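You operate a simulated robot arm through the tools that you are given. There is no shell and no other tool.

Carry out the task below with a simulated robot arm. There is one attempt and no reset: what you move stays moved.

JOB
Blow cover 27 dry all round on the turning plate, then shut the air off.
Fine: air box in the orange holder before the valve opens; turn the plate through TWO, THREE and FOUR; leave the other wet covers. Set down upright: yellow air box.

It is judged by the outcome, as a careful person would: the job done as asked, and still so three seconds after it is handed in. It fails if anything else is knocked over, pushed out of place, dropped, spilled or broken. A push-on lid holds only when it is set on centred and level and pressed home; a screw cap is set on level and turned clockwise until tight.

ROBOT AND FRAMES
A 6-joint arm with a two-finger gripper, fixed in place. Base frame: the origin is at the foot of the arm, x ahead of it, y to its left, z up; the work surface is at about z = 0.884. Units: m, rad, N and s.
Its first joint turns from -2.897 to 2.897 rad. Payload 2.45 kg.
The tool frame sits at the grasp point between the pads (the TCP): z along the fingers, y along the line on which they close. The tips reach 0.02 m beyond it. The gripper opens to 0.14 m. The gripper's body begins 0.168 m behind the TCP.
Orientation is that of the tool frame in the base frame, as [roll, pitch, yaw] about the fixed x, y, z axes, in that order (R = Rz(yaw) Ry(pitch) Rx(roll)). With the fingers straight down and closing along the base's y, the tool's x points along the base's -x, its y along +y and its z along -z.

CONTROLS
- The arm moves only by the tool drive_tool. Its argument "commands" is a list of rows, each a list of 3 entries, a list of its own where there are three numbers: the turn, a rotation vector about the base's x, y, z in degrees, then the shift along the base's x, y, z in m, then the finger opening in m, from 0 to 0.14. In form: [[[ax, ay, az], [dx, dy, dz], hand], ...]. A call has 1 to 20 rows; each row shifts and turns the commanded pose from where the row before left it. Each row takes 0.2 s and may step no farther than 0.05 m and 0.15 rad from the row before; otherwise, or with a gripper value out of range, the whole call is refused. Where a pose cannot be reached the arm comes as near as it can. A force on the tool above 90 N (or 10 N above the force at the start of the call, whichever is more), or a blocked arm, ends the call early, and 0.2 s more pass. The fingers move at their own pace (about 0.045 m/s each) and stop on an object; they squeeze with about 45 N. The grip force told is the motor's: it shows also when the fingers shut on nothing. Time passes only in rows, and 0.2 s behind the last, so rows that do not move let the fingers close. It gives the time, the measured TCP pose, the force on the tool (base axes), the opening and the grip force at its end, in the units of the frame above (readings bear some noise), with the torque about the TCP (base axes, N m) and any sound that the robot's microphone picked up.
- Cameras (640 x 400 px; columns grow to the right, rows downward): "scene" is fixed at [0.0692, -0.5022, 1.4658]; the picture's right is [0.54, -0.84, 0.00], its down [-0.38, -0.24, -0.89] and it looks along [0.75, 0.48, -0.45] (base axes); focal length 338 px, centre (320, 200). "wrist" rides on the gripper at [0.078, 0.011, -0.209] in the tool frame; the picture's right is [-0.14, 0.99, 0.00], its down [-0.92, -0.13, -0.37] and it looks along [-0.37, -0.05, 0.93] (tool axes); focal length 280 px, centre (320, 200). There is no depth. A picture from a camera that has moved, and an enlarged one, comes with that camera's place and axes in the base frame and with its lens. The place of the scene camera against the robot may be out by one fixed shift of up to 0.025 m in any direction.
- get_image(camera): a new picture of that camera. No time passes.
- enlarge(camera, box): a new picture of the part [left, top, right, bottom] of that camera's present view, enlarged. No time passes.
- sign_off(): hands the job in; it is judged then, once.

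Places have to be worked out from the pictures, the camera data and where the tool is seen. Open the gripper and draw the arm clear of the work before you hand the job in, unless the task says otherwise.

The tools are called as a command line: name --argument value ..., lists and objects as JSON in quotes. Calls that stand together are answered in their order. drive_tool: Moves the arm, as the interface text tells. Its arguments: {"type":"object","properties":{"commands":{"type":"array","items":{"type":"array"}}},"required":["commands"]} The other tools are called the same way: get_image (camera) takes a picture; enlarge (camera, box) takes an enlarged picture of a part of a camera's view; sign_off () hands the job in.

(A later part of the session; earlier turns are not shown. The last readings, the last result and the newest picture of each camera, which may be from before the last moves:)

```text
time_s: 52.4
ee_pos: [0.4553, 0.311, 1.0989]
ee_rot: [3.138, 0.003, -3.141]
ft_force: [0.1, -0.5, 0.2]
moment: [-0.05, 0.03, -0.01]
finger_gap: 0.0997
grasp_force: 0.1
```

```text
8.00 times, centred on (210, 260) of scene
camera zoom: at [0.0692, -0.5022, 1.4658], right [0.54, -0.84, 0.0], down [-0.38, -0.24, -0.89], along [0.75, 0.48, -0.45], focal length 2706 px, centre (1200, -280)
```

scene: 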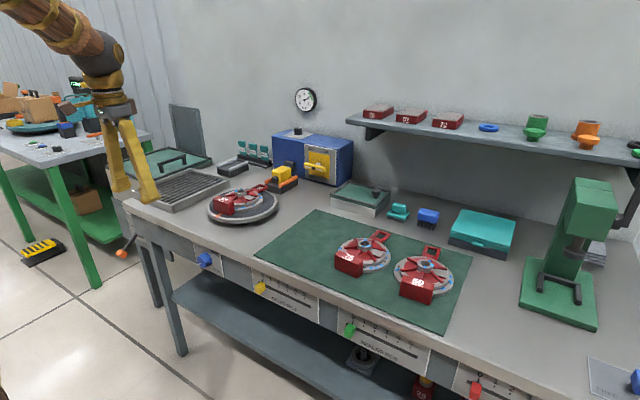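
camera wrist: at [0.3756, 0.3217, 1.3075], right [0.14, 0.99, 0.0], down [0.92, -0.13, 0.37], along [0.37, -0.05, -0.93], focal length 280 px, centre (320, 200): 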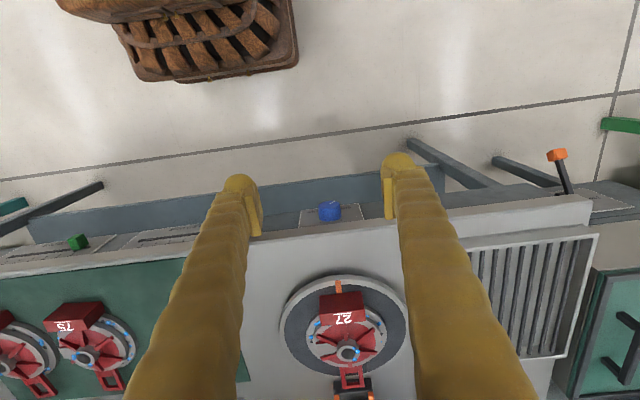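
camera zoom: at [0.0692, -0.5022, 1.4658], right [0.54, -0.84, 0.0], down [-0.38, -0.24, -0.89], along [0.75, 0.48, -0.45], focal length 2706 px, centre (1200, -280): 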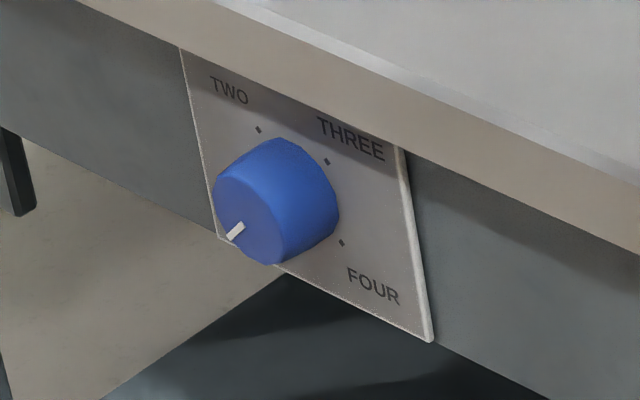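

The panel shows ONE at lower left, where the mark is now, so TWO, THREE and FOUR follow clockwise seen from the front, a + turn about base x. I lower and tilt the tool 30° in front of the bench for a more frontal look and a reach test.

drive_tool --commands '[[[0, -5, 0], [0, 0, -0.02], 0.1], [[0, -5, 0], [0, 0, -0.02], 0.1], [[0, -5, 0], [0, 0, -0.02], 0.1], [[0, -5, 0], [0, 0, -0.02], 0.1], [[0, -5, 0], [0, 0, -0.02], 0.1], [[0, -5, 0], [0, 0, -0.02], 0.1], [[0, 0, 0], [0, 0, 0], 0.1]]'

get_image --camera "wrist"

enlarge --camera "wrist" --box '[270, 150, 370, 230]'

get_image --camera "scene"

```text
time_s: 54.0
ee_pos: [0.4547, 0.3131, 0.978]
ee_rot: [3.141, 0.529, -3.14]
ft_force: [-0.7, -0.3, 0.8]
moment: [-0.01, 0.0, 0.02]
finger_gap: 0.1001
grasp_force: 0.0
```

```text
taken
camera wrist: at [0.2821, 0.3226, 1.1192], right [0.12, 0.99, 0.07], down [0.61, -0.13, 0.78], along [0.78, -0.05, -0.62], focal length 280 px, centre (320, 200)
```

wrist: 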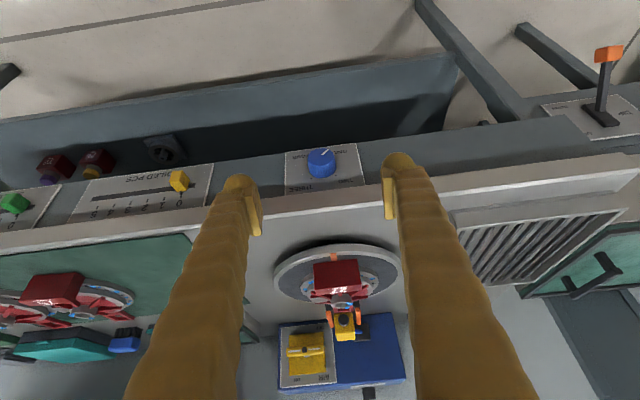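

```text
5.00 times, centred on (320, 190) of wrist
camera zoom: at [0.2821, 0.3226, 1.1192], right [0.12, 0.99, 0.07], down [0.61, -0.13, 0.78], along [0.78, -0.05, -0.62], focal length 1402 px, centre (320, 250)
```

zoom: 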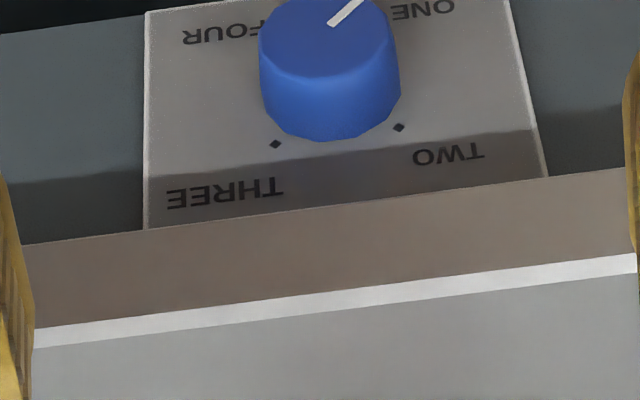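

```text
taken
```

scene: 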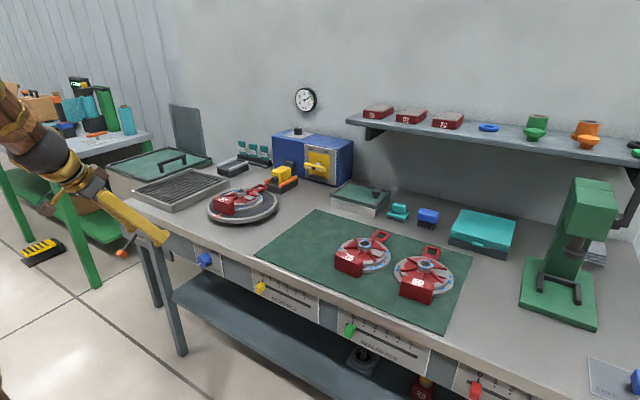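

Triangulating, the knob axis is at y ≈ 0.309, z ≈ 0.785, with its face at x ≈ 0.596 and the panel at x ≈ 0.620; it is about 0.042 m across. I now lower in front of the bench while tilting toward horizontal, testing the reach in stages.

drive_tool --commands '[[[0, -5, 0], [0.008, 0, -0.02], 0.1], [[0, -5, 0], [0.008, 0, -0.02], 0.1], [[0, -5, 0], [0.008, 0, -0.02], 0.1], [[0, -5, 0], [0.008, 0, -0.02], 0.1], [[0, -5, 0], [0.008, 0, -0.02], 0.1], [[0, 0, 0], [0, 0, 0], 0.1]]'

get_image --camera "scene"

```text
time_s: 55.4
ee_pos: [0.5343, 0.3677, 0.9086]
ee_rot: [-3.137, 0.962, -3.14]
ft_force: [-0.4, 0.6, 0.0]
moment: [0.01, -0.02, 0.02]
finger_gap: 0.1002
grasp_force: 0.0
out of reach, approached as far as the arm can: row 2, 3, 4, 5
```

```text
taken
```

scene: 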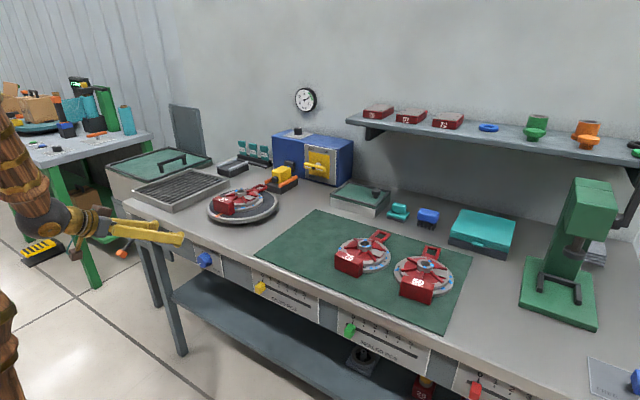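

The arm's inner limit pushed the tool outward to (0.534, 0.368) at 55° tilt, so a fully horizontal approach looks unavailable here. I move down toward knob height at this tilt, staying in front of the bench, to see what can be reached.

drive_tool --commands '[[[0, 0, 0], [0.002, -0.01, -0.025], 0.1], [[0, 0, 0], [0.002, -0.01, -0.025], 0.1], [[0, 0, 0], [0.002, -0.01, -0.025], 0.1], [[0, 0, 0], [0.002, -0.01, -0.025], 0.1], [[0, 0, 0], [0, -0.01, 0], 0.1], [[0, 0, 0], [0, -0.008, 0], 0.1], [[0, 0, 0], [0, 0, 0], 0.1]]'

get_image --camera "wrist"

get_image --camera "scene"

```text
time_s: 57.0
ee_pos: [0.5802, 0.3595, 0.8216]
ee_rot: [-3.134, 0.96, -3.139]
ft_force: [0.9, -0.1, -0.2]
moment: [-0.01, 0.01, 0.01]
finger_gap: 0.0998
grasp_force: 0.0
out of reach, approached as far as the arm can: row 1, 2, 3, 4, 5, 6
```

```text
taken
camera wrist: at [0.3643, 0.3714, 0.8766], right [0.08, 0.99, 0.11], down [0.23, -0.12, 0.97], along [0.97, -0.05, -0.23], focal length 280 px, centre (320, 200)
```

wrist: 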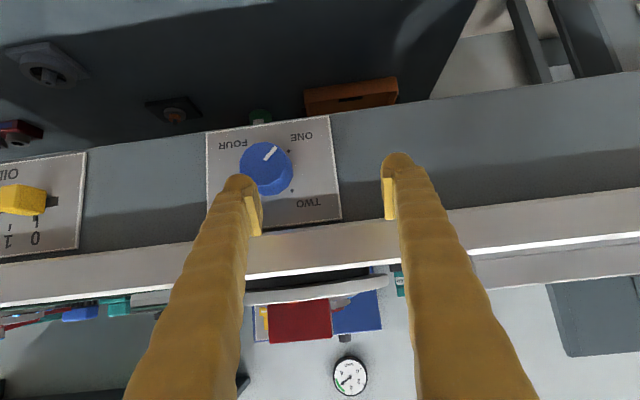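

```text
taken
```

scene: 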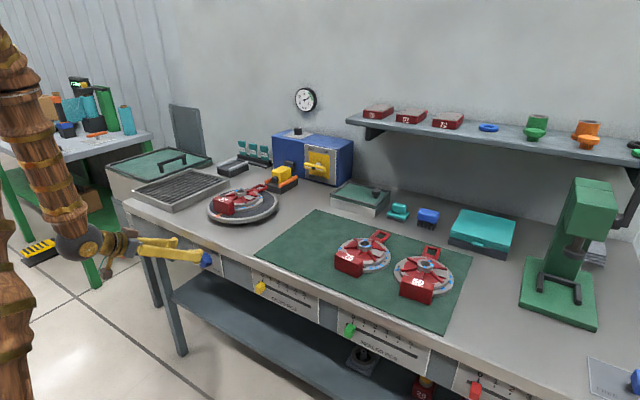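

The readings fit an arm limit where the wrist must stay about 0.5 m from the shoulder. So I'll grip the knob with the tool about 35° off its axis, the wrist to the left (+y), and roll about the knob axis. I test that orientation in free space just in front of the knob.

drive_tool --commands '[[[0, 0, 0], [-0.015, 0.01, -0.005], 0.1], [[-7.5, 0, 0], [-0.01, 0.01, -0.005], 0.1], [[-7.5, 0, 0], [0, 0, -0.005], 0.1], [[-7.5, 0, 0], [0, -0.01, -0.005], 0.1], [[-7.5, 0, 0], [0, -0.01, -0.005], 0.1], [[-7.5, 0, 0], [0, -0.01, -0.005], 0.1], [[-7.5, 0, 0], [0, -0.01, -0.005], 0.1], [[0, 0, 0], [0, 0, 0], 0.1]]'

get_image --camera "wrist"

get_image --camera "scene"

```text
time_s: 58.8
ee_pos: [0.5547, 0.3394, 0.7853]
ee_rot: [-2.088, 0.618, -2.347]
ft_force: [-0.2, 0.2, 1.4]
moment: [0.01, 0.01, 0.0]
finger_gap: 0.0999
grasp_force: 0.0
```

```text
taken
camera wrist: at [0.3387, 0.3857, 0.8173], right [0.08, 0.78, -0.62], down [0.22, 0.59, 0.77], along [0.97, -0.2, -0.13], focal length 280 px, centre (320, 200)
```

wrist: 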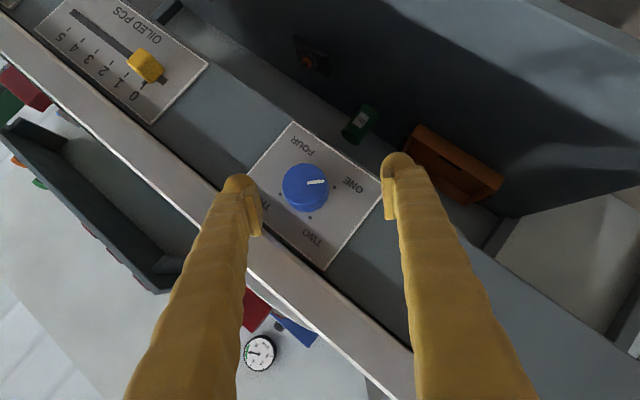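

```text
taken
```

scene: 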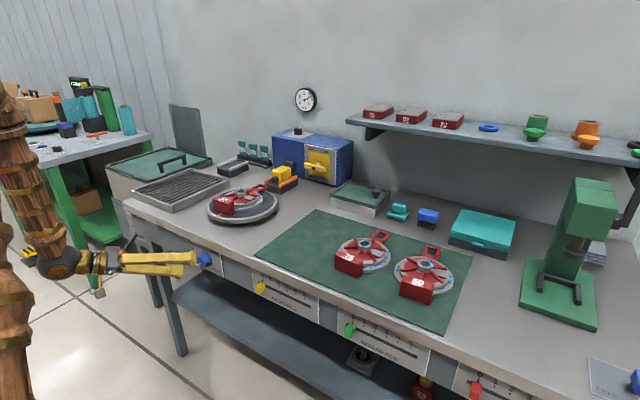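

This pose is fully reachable and gives an excellent view of the knob. I test the further roll (another -75° about x) that a 90° turn will need, still in free space.

drive_tool --commands '[[[-7.5, 0, 0], [0, 0, 0], 0.1], [[-7.5, 0, 0], [0, 0, 0], 0.1], [[-7.5, 0, 0], [0, 0, 0], 0.1], [[-7.5, 0, 0], [0, 0, 0], 0.1], [[-7.5, 0, 0], [0, 0, 0], 0.1], [[-7.5, 0, 0], [0, 0, 0], 0.1], [[-7.5, 0, 0], [0, 0, 0], 0.1], [[-7.5, 0, 0], [0, 0, 0], 0.1], [[-7.5, 0, 0], [0, 0, 0], 0.1], [[-7.5, 0, 0], [0, 0, 0], 0.1], [[0, 0, 0], [0, 0, 0], 0.1]]'

get_image --camera "wrist"

get_image --camera "scene"

```text
time_s: 61.2
ee_pos: [0.5552, 0.3391, 0.7857]
ee_rot: [-1.253, -0.423, -2.244]
ft_force: [0.2, 0.4, 0.5]
moment: [0.04, 0.02, 0.04]
finger_gap: 0.0998
grasp_force: 0.0
```

```text
taken
camera wrist: at [0.3392, 0.3816, 0.7494], right [0.08, -0.4, -0.91], down [0.22, 0.9, -0.37], along [0.97, -0.17, 0.16], focal length 280 px, centre (320, 200)
```

wrist: 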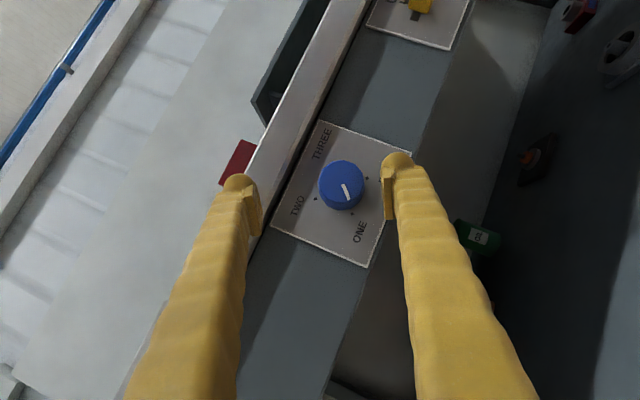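

```text
taken
```

scene: 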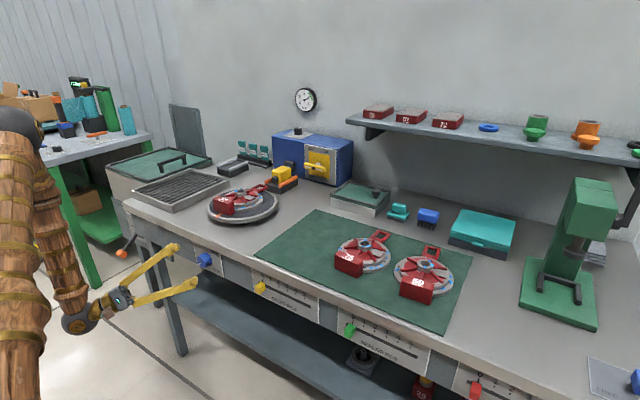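

The whole roll range is reachable, and both views put the knob axis at about (y 0.3155, z 0.780). The valve comes first, so I roll back, rise in front of the bench, then head over the bench toward the valve.

drive_tool --commands '[[[7.5, 0, 0], [-0.005, 0, 0], 0.1], [[7.5, 0, 0], [-0.005, 0, 0], 0.1], [[7.5, 0, 0], [0, 0, 0], 0.1], [[7.5, 0, 0], [0, 0, 0], 0.1], [[7.5, 0, 0], [0, 0, 0], 0.1], [[7.5, 0, 0], [0, 0, 0], 0.08], [[7.5, 0, 0], [0, 0, 0.02], 0.05], [[7.5, 0, 0], [0, 0, 0.03], 0.03], [[7.5, 0, 0], [0, 0, 0.04], 0.01], [[7.5, 0, 0], [0, 0, 0.045], 0.0], [[0, 0, 0], [0, 0, 0.045], 0.0], [[0, 0, 0], [0, 0, 0.045], 0.0], [[0, 0, 0], [0, 0, 0.045], 0.0], [[0, 0, 0], [0, 0, 0.045], 0.0], [[0, 0, 0], [0, 0, 0], 0.0]]'

```text
time_s: 64.4
ee_pos: [0.5476, 0.3344, 1.0992]
ee_rot: [-2.089, 0.616, -2.354]
ft_force: [0.2, 0.3, 0.3]
moment: [-0.01, 0.01, -0.04]
finger_gap: 0.0
grasp_force: 29.6
```

Now at z ≈ 1.10 with the fingers closed. I move forward over the bench toward the valve at (0.93, 0.19) and roll back to a straight 55° tilt for a close look at the lever.

drive_tool --commands '[[[0, 0, 0], [0.04, -0.01, 0], 0.0], [[5, 0, 0], [0.045, -0.016, 0], 0.0], [[5, 0, 0], [0.045, -0.016, 0], 0.0], [[5, 0, 0], [0.045, -0.016, 0], 0.0], [[5, 0, 0], [0.045, -0.016, 0], 0.0], [[5, 0, 0], [0.045, -0.016, 0], 0.0], [[5, 0, 0], [0.045, -0.016, 0], 0.0], [[5, 0, 0], [0.045, -0.016, 0], 0.0], [[5, 0, 0], [0.03, -0.016, 0], 0.0], [[5, 0, 0], [0, 0, 0], 0.0], [[0, 0, 0], [0, 0, 0], 0.0]]'

get_image --camera "wrist"

get_image --camera "scene"

```text
time_s: 66.8
ee_pos: [0.9308, 0.2007, 1.1019]
ee_rot: [3.141, 0.961, 3.14]
ft_force: [-0.1, -0.9, 0.3]
moment: [-0.01, -0.02, 0.02]
finger_gap: 0.0
grasp_force: 29.7
```

```text
taken
camera wrist: at [0.7147, 0.2124, 1.1561], right [0.08, 0.99, 0.11], down [0.22, -0.13, 0.97], along [0.97, -0.05, -0.23], focal length 280 px, centre (320, 200)
```

wrist: 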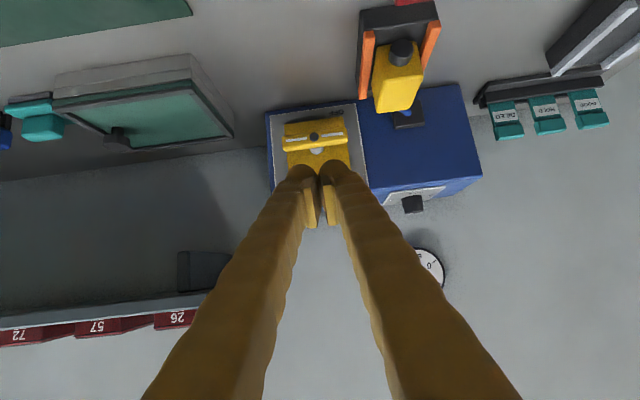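

```text
taken
```

scene: 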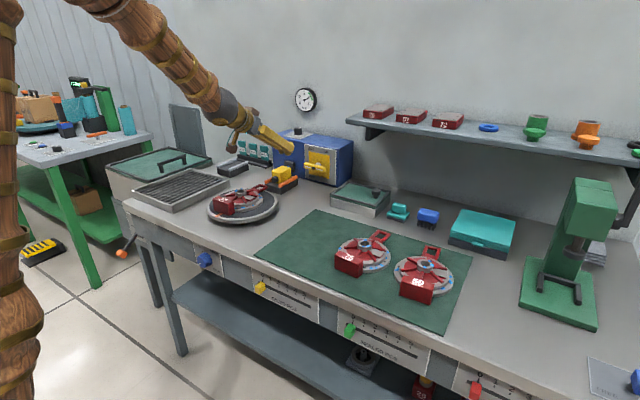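

The lever is visible just ahead of the fingertips. I enlarge it from this more frontal viewpoint to fix its position and shape.

enlarge --camera "wrist" --box '[255, 95, 375, 185]'

enlarge --camera "scene" --box '[270, 120, 360, 190]'

```text
4.44 times, centred on (315, 140) of wrist
camera zoom: at [0.7147, 0.2124, 1.1561], right [0.08, 0.99, 0.11], down [0.22, -0.13, 0.97], along [0.97, -0.05, -0.23], focal length 1246 px, centre (342, 467)
```

zoom: 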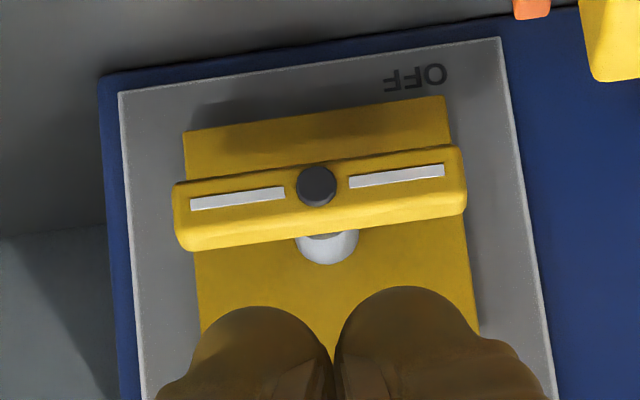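

```text
5.71 times, centred on (315, 155) of scene
camera zoom: at [0.0692, -0.5022, 1.4658], right [0.54, -0.84, 0.0], down [-0.38, -0.24, -0.89], along [0.75, 0.48, -0.45], focal length 1933 px, centre (349, 457)
```

zoom: 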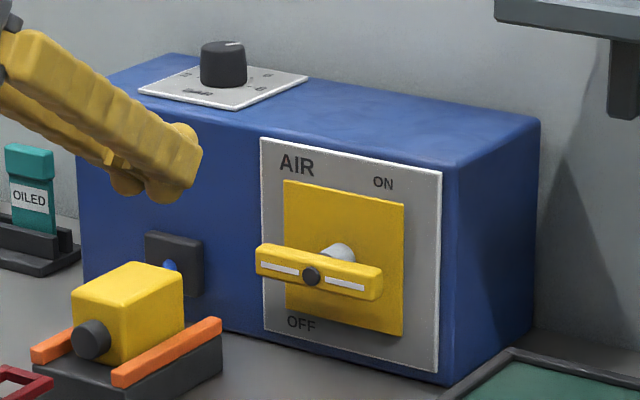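

The lever is a symmetric bar centred near (1.106, 0.195, 0.967), spanning y 0.147–0.244. I'll push its right end down with the closed fingertips, which turns it clockwise, left arm up toward ON. First I go to a point above that right end.

drive_tool --commands '[[[0, 0, 0], [0.035, -0.012, -0.01], 0.0], [[0, 0, 0], [0.035, -0.012, -0.01], 0.0], [[0, 0, 0], [0.035, -0.012, -0.01], 0.0], [[0, 0, 0], [0.035, -0.012, -0.01], 0.0], [[0, 0, 0], [0.03, -0.008, -0.01], 0.0], [[0, 0, 0], [0, 0, -0.01], 0.0], [[0, 0, 0], [0, 0, 0], 0.0]]'

get_image --camera "wrist"

enlarge --camera "scene" --box '[270, 120, 360, 190]'

```text
time_s: 68.4
ee_pos: [1.1, 0.1451, 1.0409]
ee_rot: [3.141, 0.962, -3.141]
ft_force: [-0.2, 0.3, -0.2]
moment: [-0.02, 0.01, -0.02]
finger_gap: 0.0001
grasp_force: 29.2
```

```text
taken
camera wrist: at [0.8841, 0.1561, 1.0958], right [0.08, 0.99, 0.11], down [0.22, -0.13, 0.97], along [0.97, -0.05, -0.23], focal length 280 px, centre (320, 200)
```

wrist: 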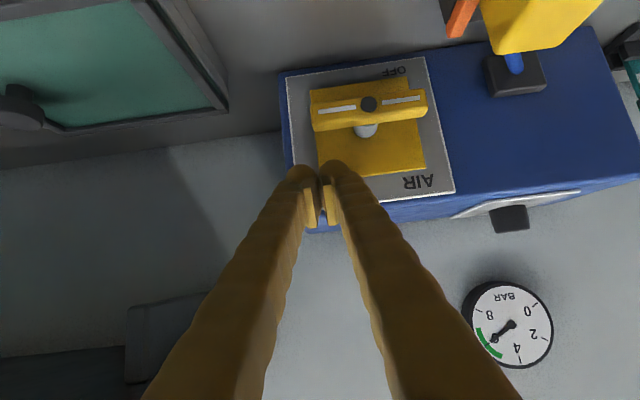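

```text
5.71 times, centred on (315, 155) of scene
camera zoom: at [0.0692, -0.5022, 1.4658], right [0.54, -0.84, 0.0], down [-0.38, -0.24, -0.89], along [0.75, 0.48, -0.45], focal length 1933 px, centre (349, 457)
```

zoom: 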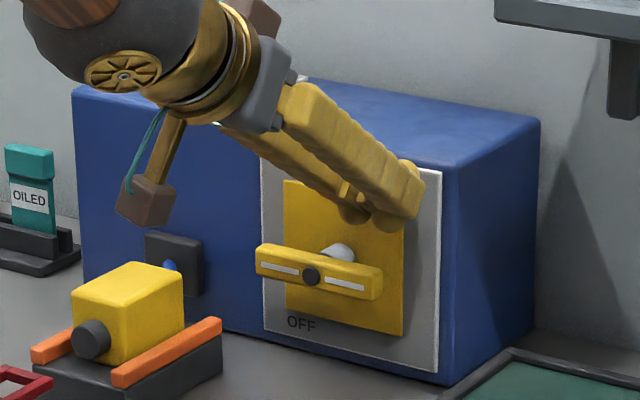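

The tips hang above the lever's right half. I come down in small steps to find first contact.

drive_tool --commands '[[[0, 0, 0], [0, 0, -0.012], 0.0], [[0, 0, 0], [0, 0, -0.012], 0.0], [[0, 0, 0], [0, 0, -0.006], 0.0], [[0, 0, 0], [0, 0, 0], 0.0]]'

enlarge --camera "wrist" --box '[260, 60, 460, 220]'

enlarge --camera "scene" --box '[290, 130, 350, 180]'

```text
time_s: 69.4
ee_pos: [1.0993, 0.1449, 1.0105]
ee_rot: [-3.14, 0.964, -3.14]
ft_force: [0.6, 1.3, 0.6]
moment: [-0.01, -0.02, 0.03]
finger_gap: 0.0
grasp_force: 29.6
```

```text
2.50 times, centred on (360, 140) of wrist
camera zoom: at [0.884, 0.1559, 1.0656], right [0.08, 0.99, 0.11], down [0.22, -0.13, 0.97], along [0.97, -0.05, -0.23], focal length 701 px, centre (220, 350)
```

zoom: 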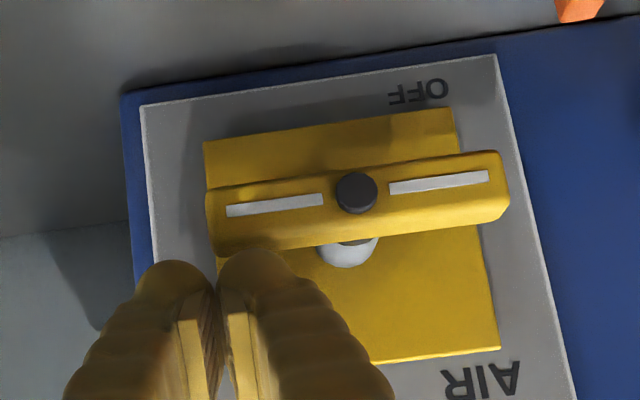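

```text
8.00 times, centred on (320, 155) of scene
camera zoom: at [0.0692, -0.5022, 1.4658], right [0.54, -0.84, 0.0], down [-0.38, -0.24, -0.89], along [0.75, 0.48, -0.45], focal length 2706 px, centre (320, 560)
```

zoom: 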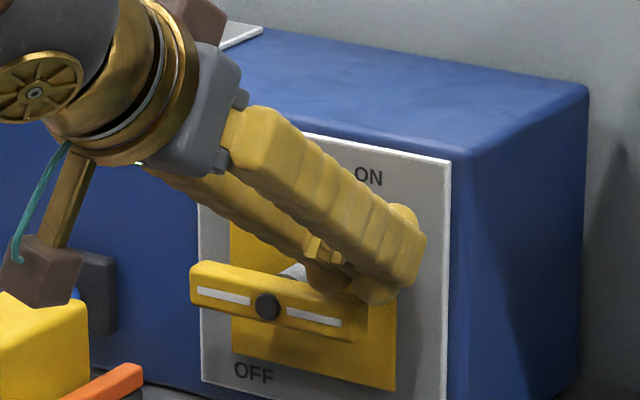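

The +y fingertip is over the bar's right end. I shift 5 mm toward the bar and continue down in 3 mm steps.

drive_tool --commands '[[[0, 0, 0], [0, 0.005, 0], 0.0], [[0, 0, 0], [0, 0, -0.003], 0.0], [[0, 0, 0], [0, 0, -0.003], 0.0], [[0, 0, 0], [0, 0, -0.003], 0.0], [[0, 0, 0], [0, 0, 0], 0.0]]'

drive_tool --commands '[[[0, 0, 0], [0, 0, -0.003], 0.0], [[0, 0, 0], [0, 0, -0.003], 0.0], [[0, 0, 0], [0, 0, 0], 0.0]]'

enlarge --camera "wrist" --box '[260, 60, 460, 220]'

```text
time_s: 70.6
ee_pos: [1.1016, 0.1505, 1.0033]
ee_rot: [-3.141, 0.965, -3.139]
ft_force: [1.1, 0.8, 10.5]
moment: [0.12, -0.05, 0.03]
finger_gap: 0.0001
grasp_force: 29.8
```

```text
time_s: 71.4
ee_pos: [1.1011, 0.1508, 1.0029]
ee_rot: [3.14, 0.973, 3.142]
ft_force: [-14.6, -0.6, 79.1]
moment: [0.72, 0.23, 0.35]
finger_gap: 0.0
grasp_force: 29.5
```

```text
2.50 times, centred on (360, 140) of wrist
camera zoom: at [0.8847, 0.1609, 1.0558], right [0.08, 0.99, 0.11], down [0.21, -0.13, 0.97], along [0.97, -0.05, -0.22], focal length 701 px, centre (220, 350)
```

zoom: 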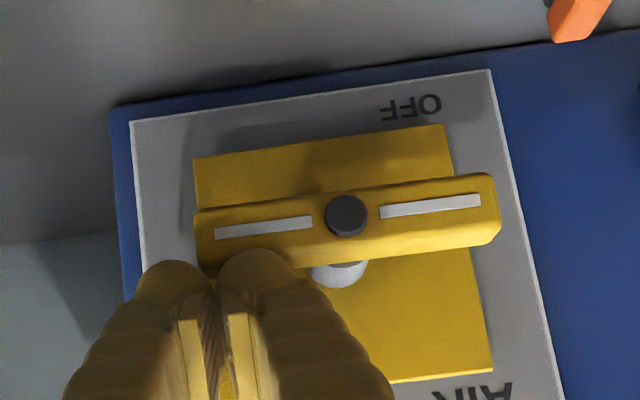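

Contact came where predicted, but 79 N did not move the lever, so it is against its OFF stop in that direction and ON must be the other way. I lift off at once and move over to the left end.

drive_tool --commands '[[[0, 0, 0], [0, 0, 0.008], 0.0], [[0, 0, 0], [0, 0, 0.015], 0.0], [[0, 0, 0], [0, 0, 0.02], 0.0], [[0, 0, 0], [0, 0.03, 0.005], 0.0], [[0, 0, 0], [0, 0.03, 0], 0.0], [[0, 0, 0], [0, 0.03, 0], 0.0], [[0, 0, 0], [0, 0, 0], 0.0]]'

enlarge --camera "wrist" --box '[220, 40, 420, 220]'

enlarge --camera "scene" --box '[270, 120, 360, 190]'

```text
time_s: 73.0
ee_pos: [1.1014, 0.2407, 1.0449]
ee_rot: [-3.141, 0.964, -3.139]
ft_force: [-0.2, 0.2, -0.7]
moment: [-0.01, 0.01, 0.02]
finger_gap: 0.0
grasp_force: 29.8
```

```text
2.22 times, centred on (320, 130) of wrist
camera zoom: at [0.8852, 0.2514, 1.0991], right [0.08, 0.99, 0.11], down [0.22, -0.13, 0.97], along [0.97, -0.05, -0.23], focal length 623 px, centre (320, 356)
```

zoom: 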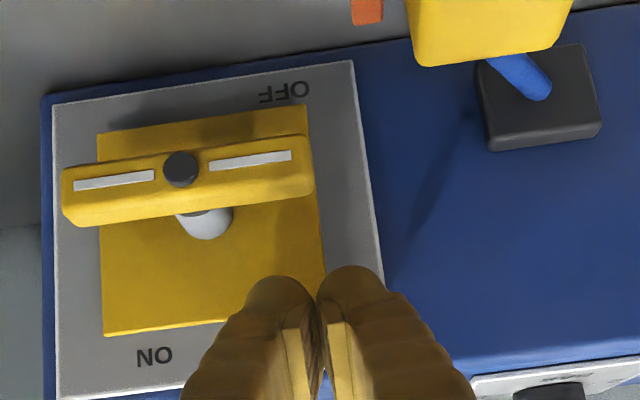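

```text
5.71 times, centred on (315, 155) of scene
camera zoom: at [0.0692, -0.5022, 1.4658], right [0.54, -0.84, 0.0], down [-0.38, -0.24, -0.89], along [0.75, 0.48, -0.45], focal length 1933 px, centre (349, 457)
```

zoom: 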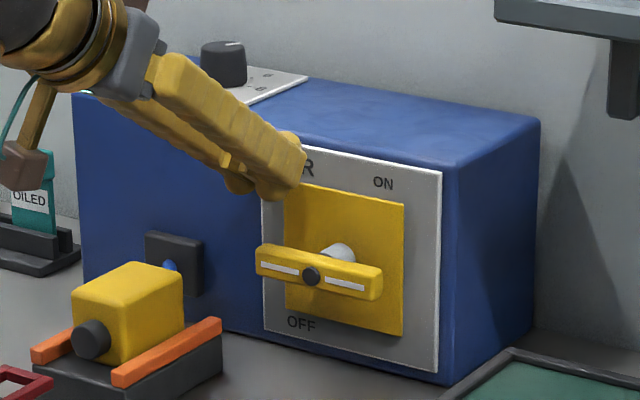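

Lever unchanged. I position over its left end (y ≈ 0.236) and press down gently to test the other direction.

drive_tool --commands '[[[0, 0, 0], [0, -0.005, -0.012], 0.0], [[0, 0, 0], [0, 0, -0.012], 0.0], [[0, 0, 0], [0, 0, -0.008], 0.0], [[0, 0, 0], [0, 0, -0.006], 0.0], [[0, 0, 0], [0, 0, -0.003], 0.0], [[0, 0, 0], [0, 0, 0], 0.0]]'

drive_tool --commands '[[[0, 0, 0], [0, 0, -0.003], 0.0], [[0, 0, 0], [0, 0, 0], 0.0]]'

enlarge --camera "wrist" --box '[220, 40, 420, 220]'

```text
time_s: 74.4
ee_pos: [1.1018, 0.2359, 1.0027]
ee_rot: [3.14, 0.964, -3.141]
ft_force: [-0.5, 1.4, 2.5]
moment: [-0.02, 0.01, -0.04]
finger_gap: 0.0001
grasp_force: 29.2
```

```text
time_s: 75.0
ee_pos: [1.1007, 0.2354, 1.0005]
ee_rot: [-3.141, 0.961, -3.139]
ft_force: [0.2, 1.5, 3.2]
moment: [0.03, 0.01, 0.03]
finger_gap: 0.0001
grasp_force: 30.0
```

```text
2.22 times, centred on (320, 130) of wrist
camera zoom: at [0.8846, 0.246, 1.0551], right [0.08, 0.99, 0.11], down [0.22, -0.13, 0.97], along [0.97, -0.05, -0.23], focal length 623 px, centre (320, 356)
```

zoom: 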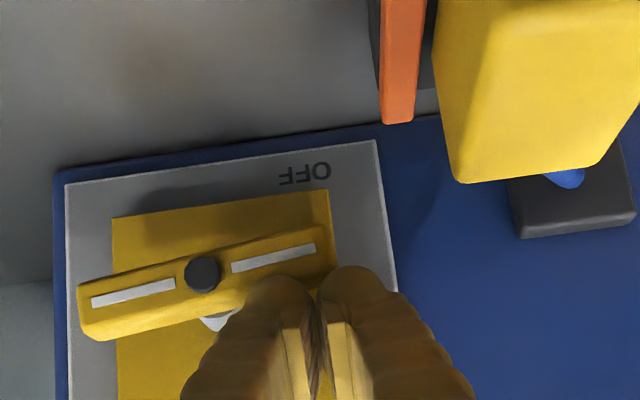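

The lever turns freely this way (about 3 N). I follow its end down the arc in small steps, watching force.

drive_tool --commands '[[[0, 0, 0], [0, 0, -0.004], 0.0], [[0, 0, 0], [0, 0, -0.004], 0.0], [[0, 0, 0], [0, 0, -0.004], 0.0], [[0, 0, 0], [0, 0, -0.004], 0.0], [[0, 0, 0], [0, 0, 0], 0.0]]'

enlarge --camera "wrist" --box '[220, 40, 420, 220]'

enlarge --camera "scene" --box '[270, 120, 360, 190]'

```text
time_s: 76.2
ee_pos: [1.1, 0.2359, 0.983]
ee_rot: [3.141, 0.963, -3.14]
ft_force: [4.3, 9.1, 2.6]
moment: [0.09, -0.07, 0.09]
finger_gap: 0.0
grasp_force: 29.4
```

```text
2.22 times, centred on (320, 130) of wrist
camera zoom: at [0.8842, 0.2464, 1.0385], right [0.08, 0.99, 0.11], down [0.22, -0.13, 0.97], along [0.97, -0.05, -0.23], focal length 623 px, centre (320, 356)
```

zoom: 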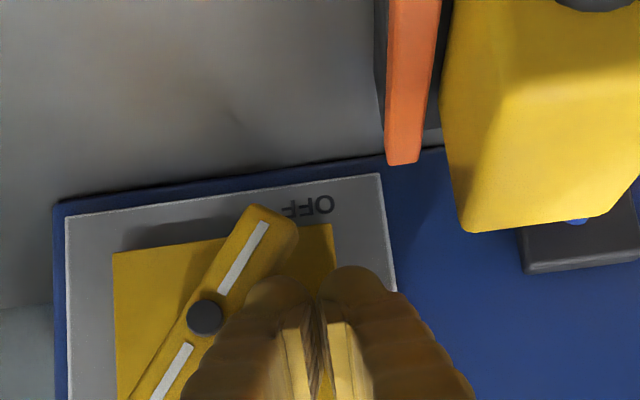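

```text
5.71 times, centred on (315, 155) of scene
camera zoom: at [0.0692, -0.5022, 1.4658], right [0.54, -0.84, 0.0], down [-0.38, -0.24, -0.89], along [0.75, 0.48, -0.45], focal length 1933 px, centre (349, 457)
```

zoom: 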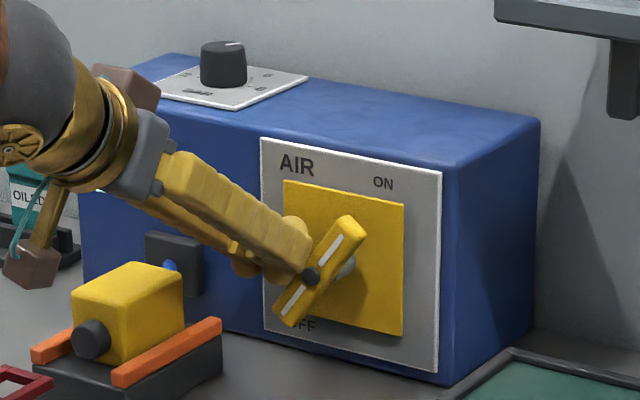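

The lever has turned about 55°. I continue down and then toward -y to bring it upright, following the arc.

drive_tool --commands '[[[0, 0, 0], [0, 0.001, -0.005], 0.0], [[0, 0, 0], [0, 0, -0.005], 0.0], [[0, 0, 0], [0, -0.001, -0.005], 0.0], [[0, 0, 0], [0, -0.002, -0.005], 0.0], [[0, 0, 0], [0, -0.003, -0.002], 0.0], [[0, 0, 0], [0, 0, 0], 0.0]]'

enlarge --camera "scene" --box '[270, 120, 360, 190]'

enlarge --camera "wrist" --box '[220, 40, 420, 220]'

```text
time_s: 77.6
ee_pos: [1.1, 0.231, 0.9628]
ee_rot: [-3.14, 0.966, -3.137]
ft_force: [-1.4, 29.4, 11.8]
moment: [-0.5, 0.05, 0.01]
finger_gap: 0.0
grasp_force: 29.7
```

```text
5.71 times, centred on (315, 155) of scene
camera zoom: at [0.0692, -0.5022, 1.4658], right [0.54, -0.84, 0.0], down [-0.38, -0.24, -0.89], along [0.75, 0.48, -0.45], focal length 1933 px, centre (349, 457)
```

zoom: 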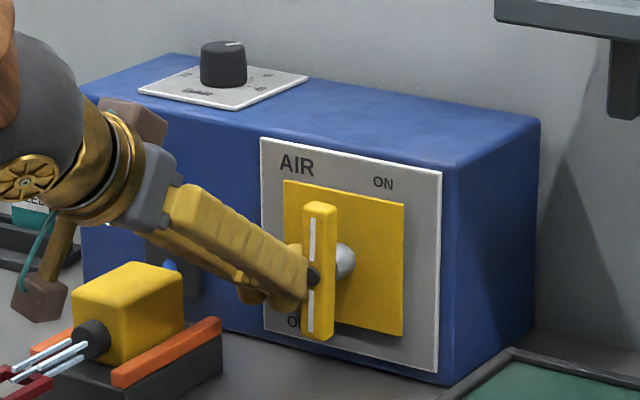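

```text
2.22 times, centred on (320, 130) of wrist
camera zoom: at [0.8842, 0.2422, 1.0178], right [0.07, 0.99, 0.11], down [0.22, -0.13, 0.97], along [0.97, -0.05, -0.23], focal length 623 px, centre (320, 356)
```

zoom: 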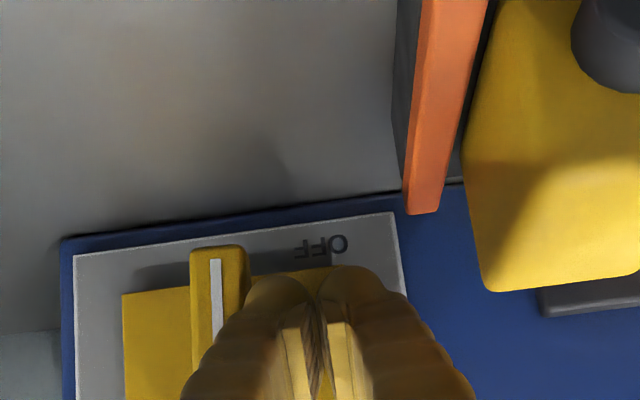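

The lever is upright and air streaks leave the nozzle: the valve is ON. I ease off and rise straight up, clear of the box.

drive_tool --commands '[[[0, 0, 0], [0, 0.005, 0.004], 0.0], [[0, 0, 0], [0, 0.001, 0.02], 0.0], [[0, 0, 0], [0, 0, 0.035], 0.0], [[0, 0, 0], [0, 0, 0.04], 0.0], [[0, 0, 0], [0, 0, 0.04], 0.0], [[0, 0, 0], [-0.03, 0, 0], 0.0], [[0, 0, 0], [-0.045, 0, 0], 0.0], [[0, 0, 0], [0, 0, 0], 0.0]]'

get_image --camera "scene"

enlarge --camera "scene" --box '[195, 150, 345, 235]'

get_image --camera "wrist"

```text
time_s: 79.4
ee_pos: [1.0254, 0.2362, 1.0995]
ee_rot: [-3.141, 0.963, -3.139]
ft_force: [-0.9, -0.1, 0.5]
moment: [0.01, 0.0, 0.01]
finger_gap: 0.0002
grasp_force: 29.6
```

```text
taken
```

scene: 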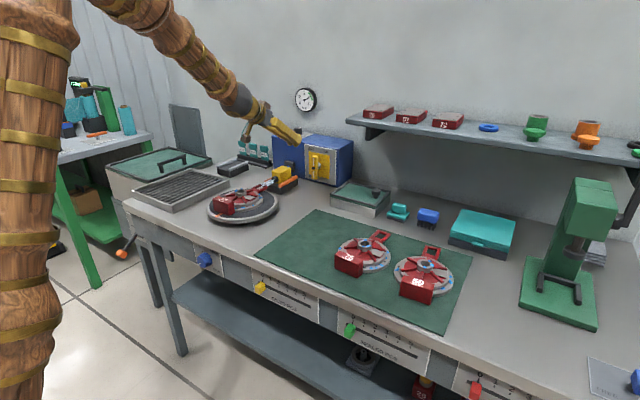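

```text
4.27 times, centred on (270, 192) of scene
camera zoom: at [0.0692, -0.5022, 1.4658], right [0.54, -0.84, 0.0], down [-0.38, -0.24, -0.89], along [0.75, 0.48, -0.45], focal length 1444 px, centre (533, 232)
```

zoom: 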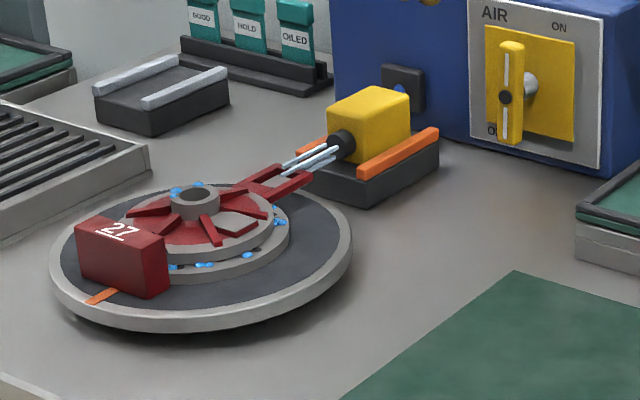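

```text
taken
camera wrist: at [0.8087, 0.2468, 1.1554], right [0.08, 0.99, 0.11], down [0.22, -0.13, 0.97], along [0.97, -0.05, -0.23], focal length 280 px, centre (320, 200)
```

wrist: 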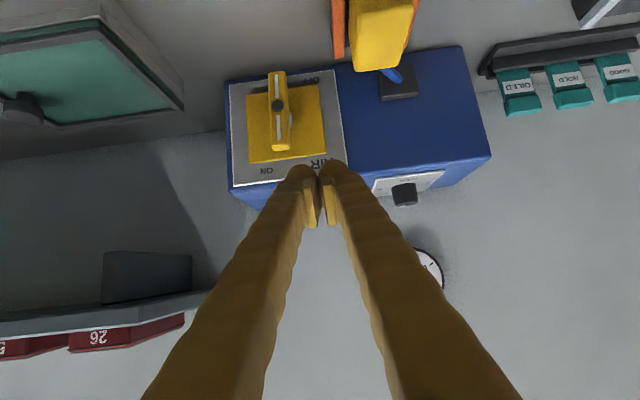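

Air is blowing on the cover's +x side (position ONE) and the lever stays ON. I travel back to the front of the bench, rolling to the knob orientation on the way.

drive_tool --commands '[[[0, 0, 0], [-0.043, 0.009, 0], 0.04], [[0, 0, 0], [-0.044, 0.009, 0], 0.08], [[-5, 0, 0], [-0.044, 0.009, 0], 0.08], [[-5, 0, 0], [-0.044, 0.009, 0], 0.08], [[-5, 0, 0], [-0.044, 0.009, 0], 0.08], [[-5, 0, 0], [-0.044, 0.009, 0], 0.08], [[-5, 0, 0], [-0.044, 0.009, 0], 0.08], [[-5, 0, 0], [-0.044, 0.009, 0], 0.08], [[-5, 0, 0], [-0.044, 0.009, 0], 0.08], [[-5, 0, 0], [-0.044, 0.009, 0], 0.08], [[-5, 0, 0], [-0.036, 0.009, 0], 0.08], [[0, 0, 0], [0, 0, 0], 0.08]]'

enlarge --camera "scene" --box '[195, 150, 345, 235]'

```text
time_s: 82.0
ee_pos: [0.5576, 0.3206, 1.1062]
ee_rot: [-2.093, 0.629, -2.37]
ft_force: [-0.4, 0.1, 1.2]
moment: [-0.02, 0.0, -0.03]
finger_gap: 0.0801
grasp_force: 0.0
```

```text
4.27 times, centred on (270, 192) of scene
camera zoom: at [0.0692, -0.5022, 1.4658], right [0.54, -0.84, 0.0], down [-0.38, -0.24, -0.89], along [0.75, 0.48, -0.45], focal length 1444 px, centre (533, 232)
```

zoom: 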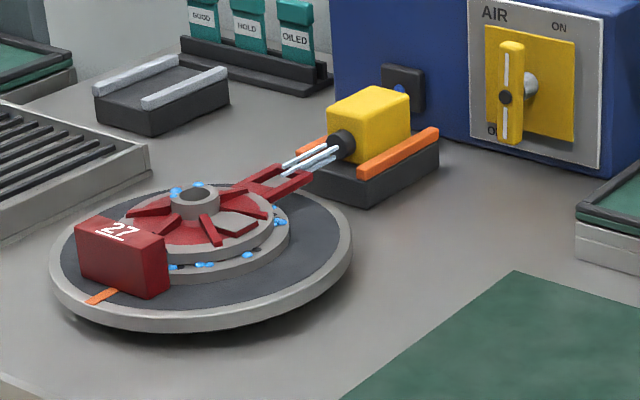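

Valve still ON. I descend in front of the bench to knob height, then roll to the start orientation.

drive_tool --commands '[[[0, 0, 0], [-0.012, 0.01, -0.03], 0.08], [[0, 0, 0], [0, 0.005, -0.045], 0.08], [[0, 0, 0], [0, 0, -0.045], 0.08], [[0, 0, 0], [0, 0, -0.045], 0.08], [[0, 0, 0], [0, 0, -0.045], 0.08], [[0, 0, 0], [0, 0, -0.045], 0.08], [[0, 0, 0], [0, 0, -0.045], 0.08], [[0, 0, 0], [0, 0, -0.025], 0.08], [[-7.5, 0, 0], [0, 0, 0], 0.08], [[-7.5, 0, 0], [0, 0, 0], 0.08], [[-7.5, 0, 0], [0, 0, 0], 0.08], [[-7.5, 0, 0], [0, 0, 0], 0.08], [[-7.5, 0, 0], [0, 0, 0], 0.08], [[-7.5, 0, 0], [0, 0, 0], 0.08], [[-7.5, 0, 0], [0, 0, 0], 0.08], [[-7.5, 0, 0], [0, 0, 0], 0.08], [[-7.5, 0, 0], [0, 0, 0], 0.08], [[-7.5, 0, 0], [0, 0, 0], 0.08], [[0, 0, 0], [0, 0, 0], 0.08]]'

get_image --camera "wrist"

enlarge --camera "wrist" --box '[260, 110, 420, 250]'

```text
time_s: 86.0
ee_pos: [0.5379, 0.3508, 0.7763]
ee_rot: [-1.254, -0.426, -2.247]
ft_force: [-0.2, -0.1, -0.4]
moment: [-0.03, 0.02, 0.02]
finger_gap: 0.0802
grasp_force: 0.1
```

```text
taken
camera wrist: at [0.322, 0.3926, 0.7395], right [0.08, -0.4, -0.91], down [0.22, 0.9, -0.37], along [0.97, -0.17, 0.16], focal length 280 px, centre (320, 200)
```

wrist: 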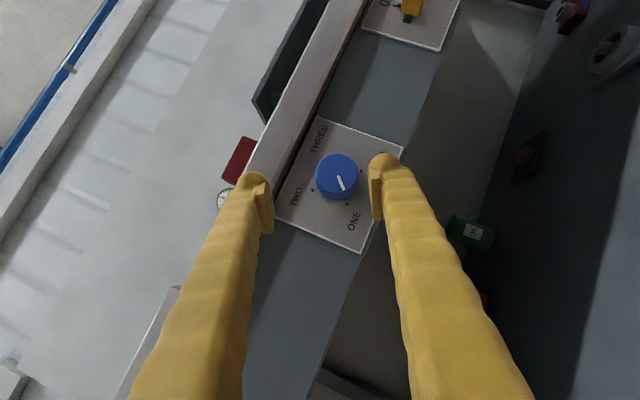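

```text
2.86 times, centred on (340, 180) of wrist
camera zoom: at [0.322, 0.3926, 0.7395], right [0.08, -0.4, -0.91], down [0.22, 0.9, -0.37], along [0.97, -0.17, 0.16], focal length 801 px, centre (263, 257)
```

zoom: 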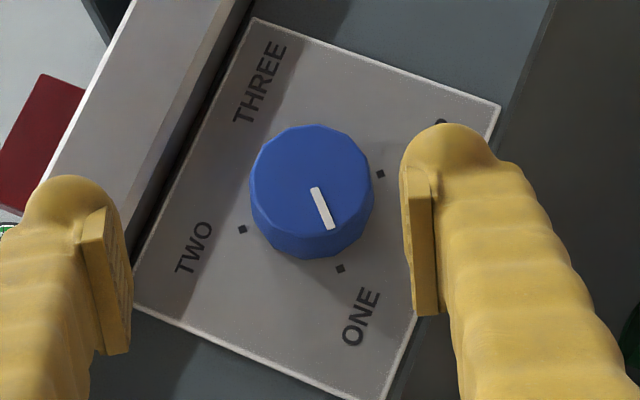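

The knob is clear in view with its mark at ONE; I now judge its axis at y ≈ 0.313, z ≈ 0.780. I align on the axis, then move in along +x with the fingers straddling it.

drive_tool --commands '[[[0, 0, 0], [0, -0.02, 0.002], 0.08], [[0, 0, 0], [0, -0.018, 0.0015], 0.08], [[0, 0, 0], [0.015, 0, 0], 0.08], [[0, 0, 0], [0.015, 0, 0], 0.08], [[0, 0, 0], [0.01, 0, 0], 0.08], [[0, 0, 0], [0, 0, 0], 0.08]]'

get_image --camera "wrist"

enlarge --camera "wrist" --box '[240, 110, 400, 250]'

```text
time_s: 87.4
ee_pos: [0.5789, 0.3127, 0.7785]
ee_rot: [-1.252, -0.425, -2.246]
ft_force: [0.1, -0.2, 0.1]
moment: [-0.03, 0.0, -0.01]
finger_gap: 0.08
grasp_force: 0.1
```

```text
taken
camera wrist: at [0.3626, 0.3546, 0.7433], right [0.08, -0.4, -0.91], down [0.22, 0.9, -0.37], along [0.97, -0.17, 0.16], focal length 280 px, centre (320, 200)
```

wrist: 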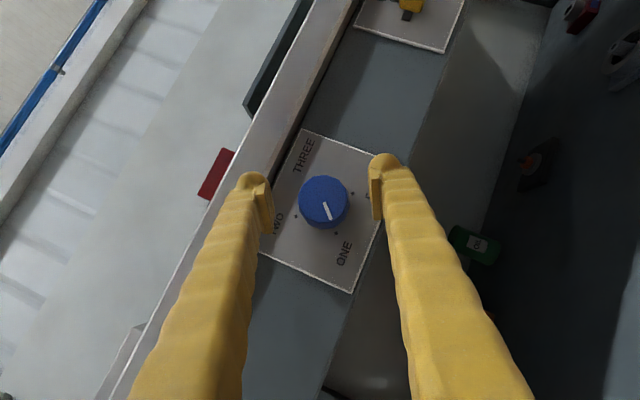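

```text
2.86 times, centred on (320, 180) of wrist
camera zoom: at [0.3626, 0.3546, 0.7433], right [0.08, -0.4, -0.91], down [0.22, 0.9, -0.37], along [0.97, -0.17, 0.16], focal length 801 px, centre (320, 257)
```

zoom: 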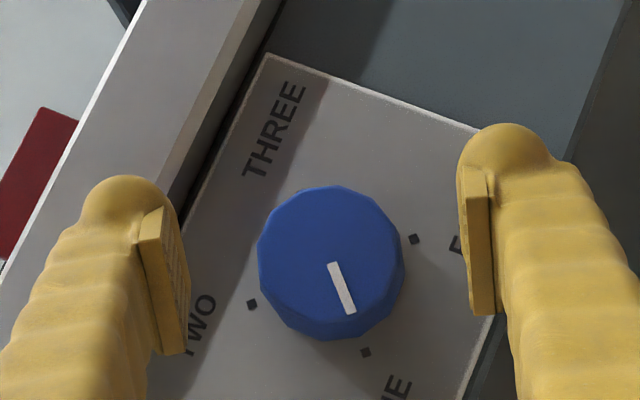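

The knob face centre computes to (0.311, 0.779), nearly at the TCP line. I fine-adjust, advance 13 mm and close on the knob.

drive_tool --commands '[[[0, 0, 0], [0.005, -0.0015, 0.001], 0.08], [[0, 0, 0], [0.005, 0, 0], 0.08], [[0, 0, 0], [0.003, 0, 0], 0.075], [[0, 0, 0], [0, 0, 0], 0.06], [[0, 0, 0], [0, 0, 0], 0.05], [[0, 0, 0], [0, 0, 0], 0.035], [[0, 0, 0], [0, 0, 0], 0.03], [[0, 0, 0], [0, 0, 0], 0.03]]'

enlarge --camera "wrist" --box '[240, 110, 400, 250]'

```text
time_s: 89.2
ee_pos: [0.5918, 0.3099, 0.7807]
ee_rot: [-1.255, -0.426, -2.246]
ft_force: [-1.6, -11.1, -30.3]
moment: [0.14, 0.31, -0.11]
finger_gap: 0.0454
grasp_force: 45.2
```

```text
2.86 times, centred on (320, 180) of wrist
camera zoom: at [0.3754, 0.3531, 0.7437], right [0.08, -0.4, -0.91], down [0.22, 0.9, -0.37], along [0.97, -0.17, 0.16], focal length 801 px, centre (320, 257)
```

zoom: 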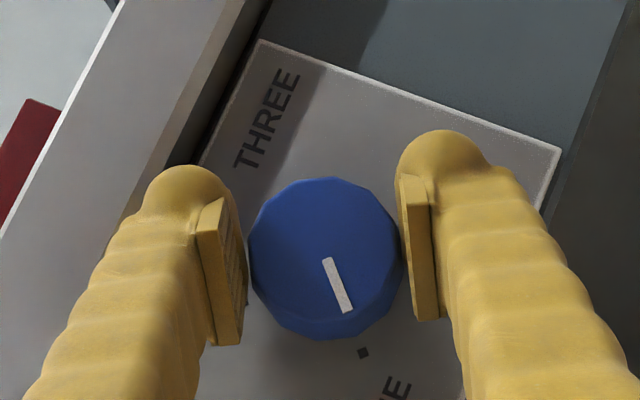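

Gripped (0.0454 m, 45 N), with a side force showing the tool sits a bit high. I shift about 1.5 mm down to relieve it.

drive_tool --commands '[[[0, 0, 0], [0, -0.0007, -0.0013], 0.03], [[0, 0, 0], [0, 0, 0], 0.03]]'

```text
time_s: 89.8
ee_pos: [0.5921, 0.3108, 0.7796]
ee_rot: [-1.254, -0.422, -2.245]
ft_force: [0.6, -6.4, -9.5]
moment: [0.02, 0.13, 0.02]
finger_gap: 0.045
grasp_force: 44.8
```

Side force dropped to about 11 N. I shift a touch more and begin the turn: 15° first, to check the knob follows.

drive_tool --commands '[[[0, 0, 0], [0, -0.0003, -0.0006], 0.03], [[7.5, 0, 0], [0, 0, 0], 0.03], [[7.5, 0, 0], [0, 0, 0], 0.03], [[0, 0, 0], [0, 0, 0], 0.03]]'

enlarge --camera "wrist" --box '[240, 110, 400, 250]'

enlarge --camera "scene" --box '[195, 150, 345, 235]'

```text
time_s: 90.8
ee_pos: [0.5906, 0.3106, 0.7789]
ee_rot: [-1.42, -0.214, -2.194]
ft_force: [8.8, 14.8, 34.0]
moment: [-0.01, -0.38, 0.16]
finger_gap: 0.0455
grasp_force: 45.5
```

```text
2.86 times, centred on (320, 180) of wrist
camera zoom: at [0.3754, 0.3608, 0.7549], right [0.08, -0.15, -0.99], down [0.22, 0.97, -0.13], along [0.97, -0.21, 0.11], focal length 801 px, centre (320, 257)
```

zoom: 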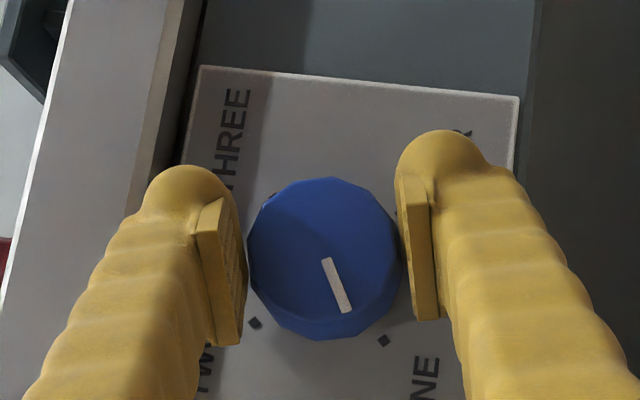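

```text
4.27 times, centred on (270, 192) of scene
camera zoom: at [0.0692, -0.5022, 1.4658], right [0.54, -0.84, 0.0], down [-0.38, -0.24, -0.89], along [0.75, 0.48, -0.45], focal length 1444 px, centre (533, 232)
```

zoom: 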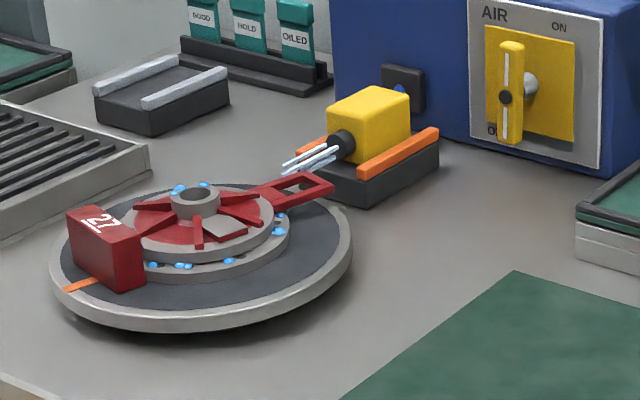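

The knob follows the tool and the plate turns with it. I relieve the side force with a small upward shift and continue the turn in chunks.

drive_tool --commands '[[[0, 0, 0], [0, 0.0007, 0.0018], 0.03], [[7.5, 0, 0], [0, 0, 0], 0.03], [[7.5, 0, 0], [0, 0, 0], 0.03], [[0, 0, 0], [0, 0, 0], 0.03]]'

drive_tool --commands '[[[7.5, 0, 0], [0, 0, 0], 0.03], [[7.5, 0, 0], [0, 0, 0], 0.03], [[0, 0, 0], [0, 0, 0], 0.03]]'

```text
time_s: 91.8
ee_pos: [0.5922, 0.3124, 0.7796]
ee_rot: [-1.572, 0.001, -2.178]
ft_force: [11.2, 2.2, -2.6]
moment: [0.03, 0.05, -0.01]
finger_gap: 0.0451
grasp_force: 45.2
```

```text
time_s: 92.6
ee_pos: [0.5913, 0.3109, 0.7801]
ee_rot: [-1.725, 0.216, -2.193]
ft_force: [5.5, 2.9, -13.5]
moment: [0.0, -0.01, 0.17]
finger_gap: 0.0452
grasp_force: 45.1
```

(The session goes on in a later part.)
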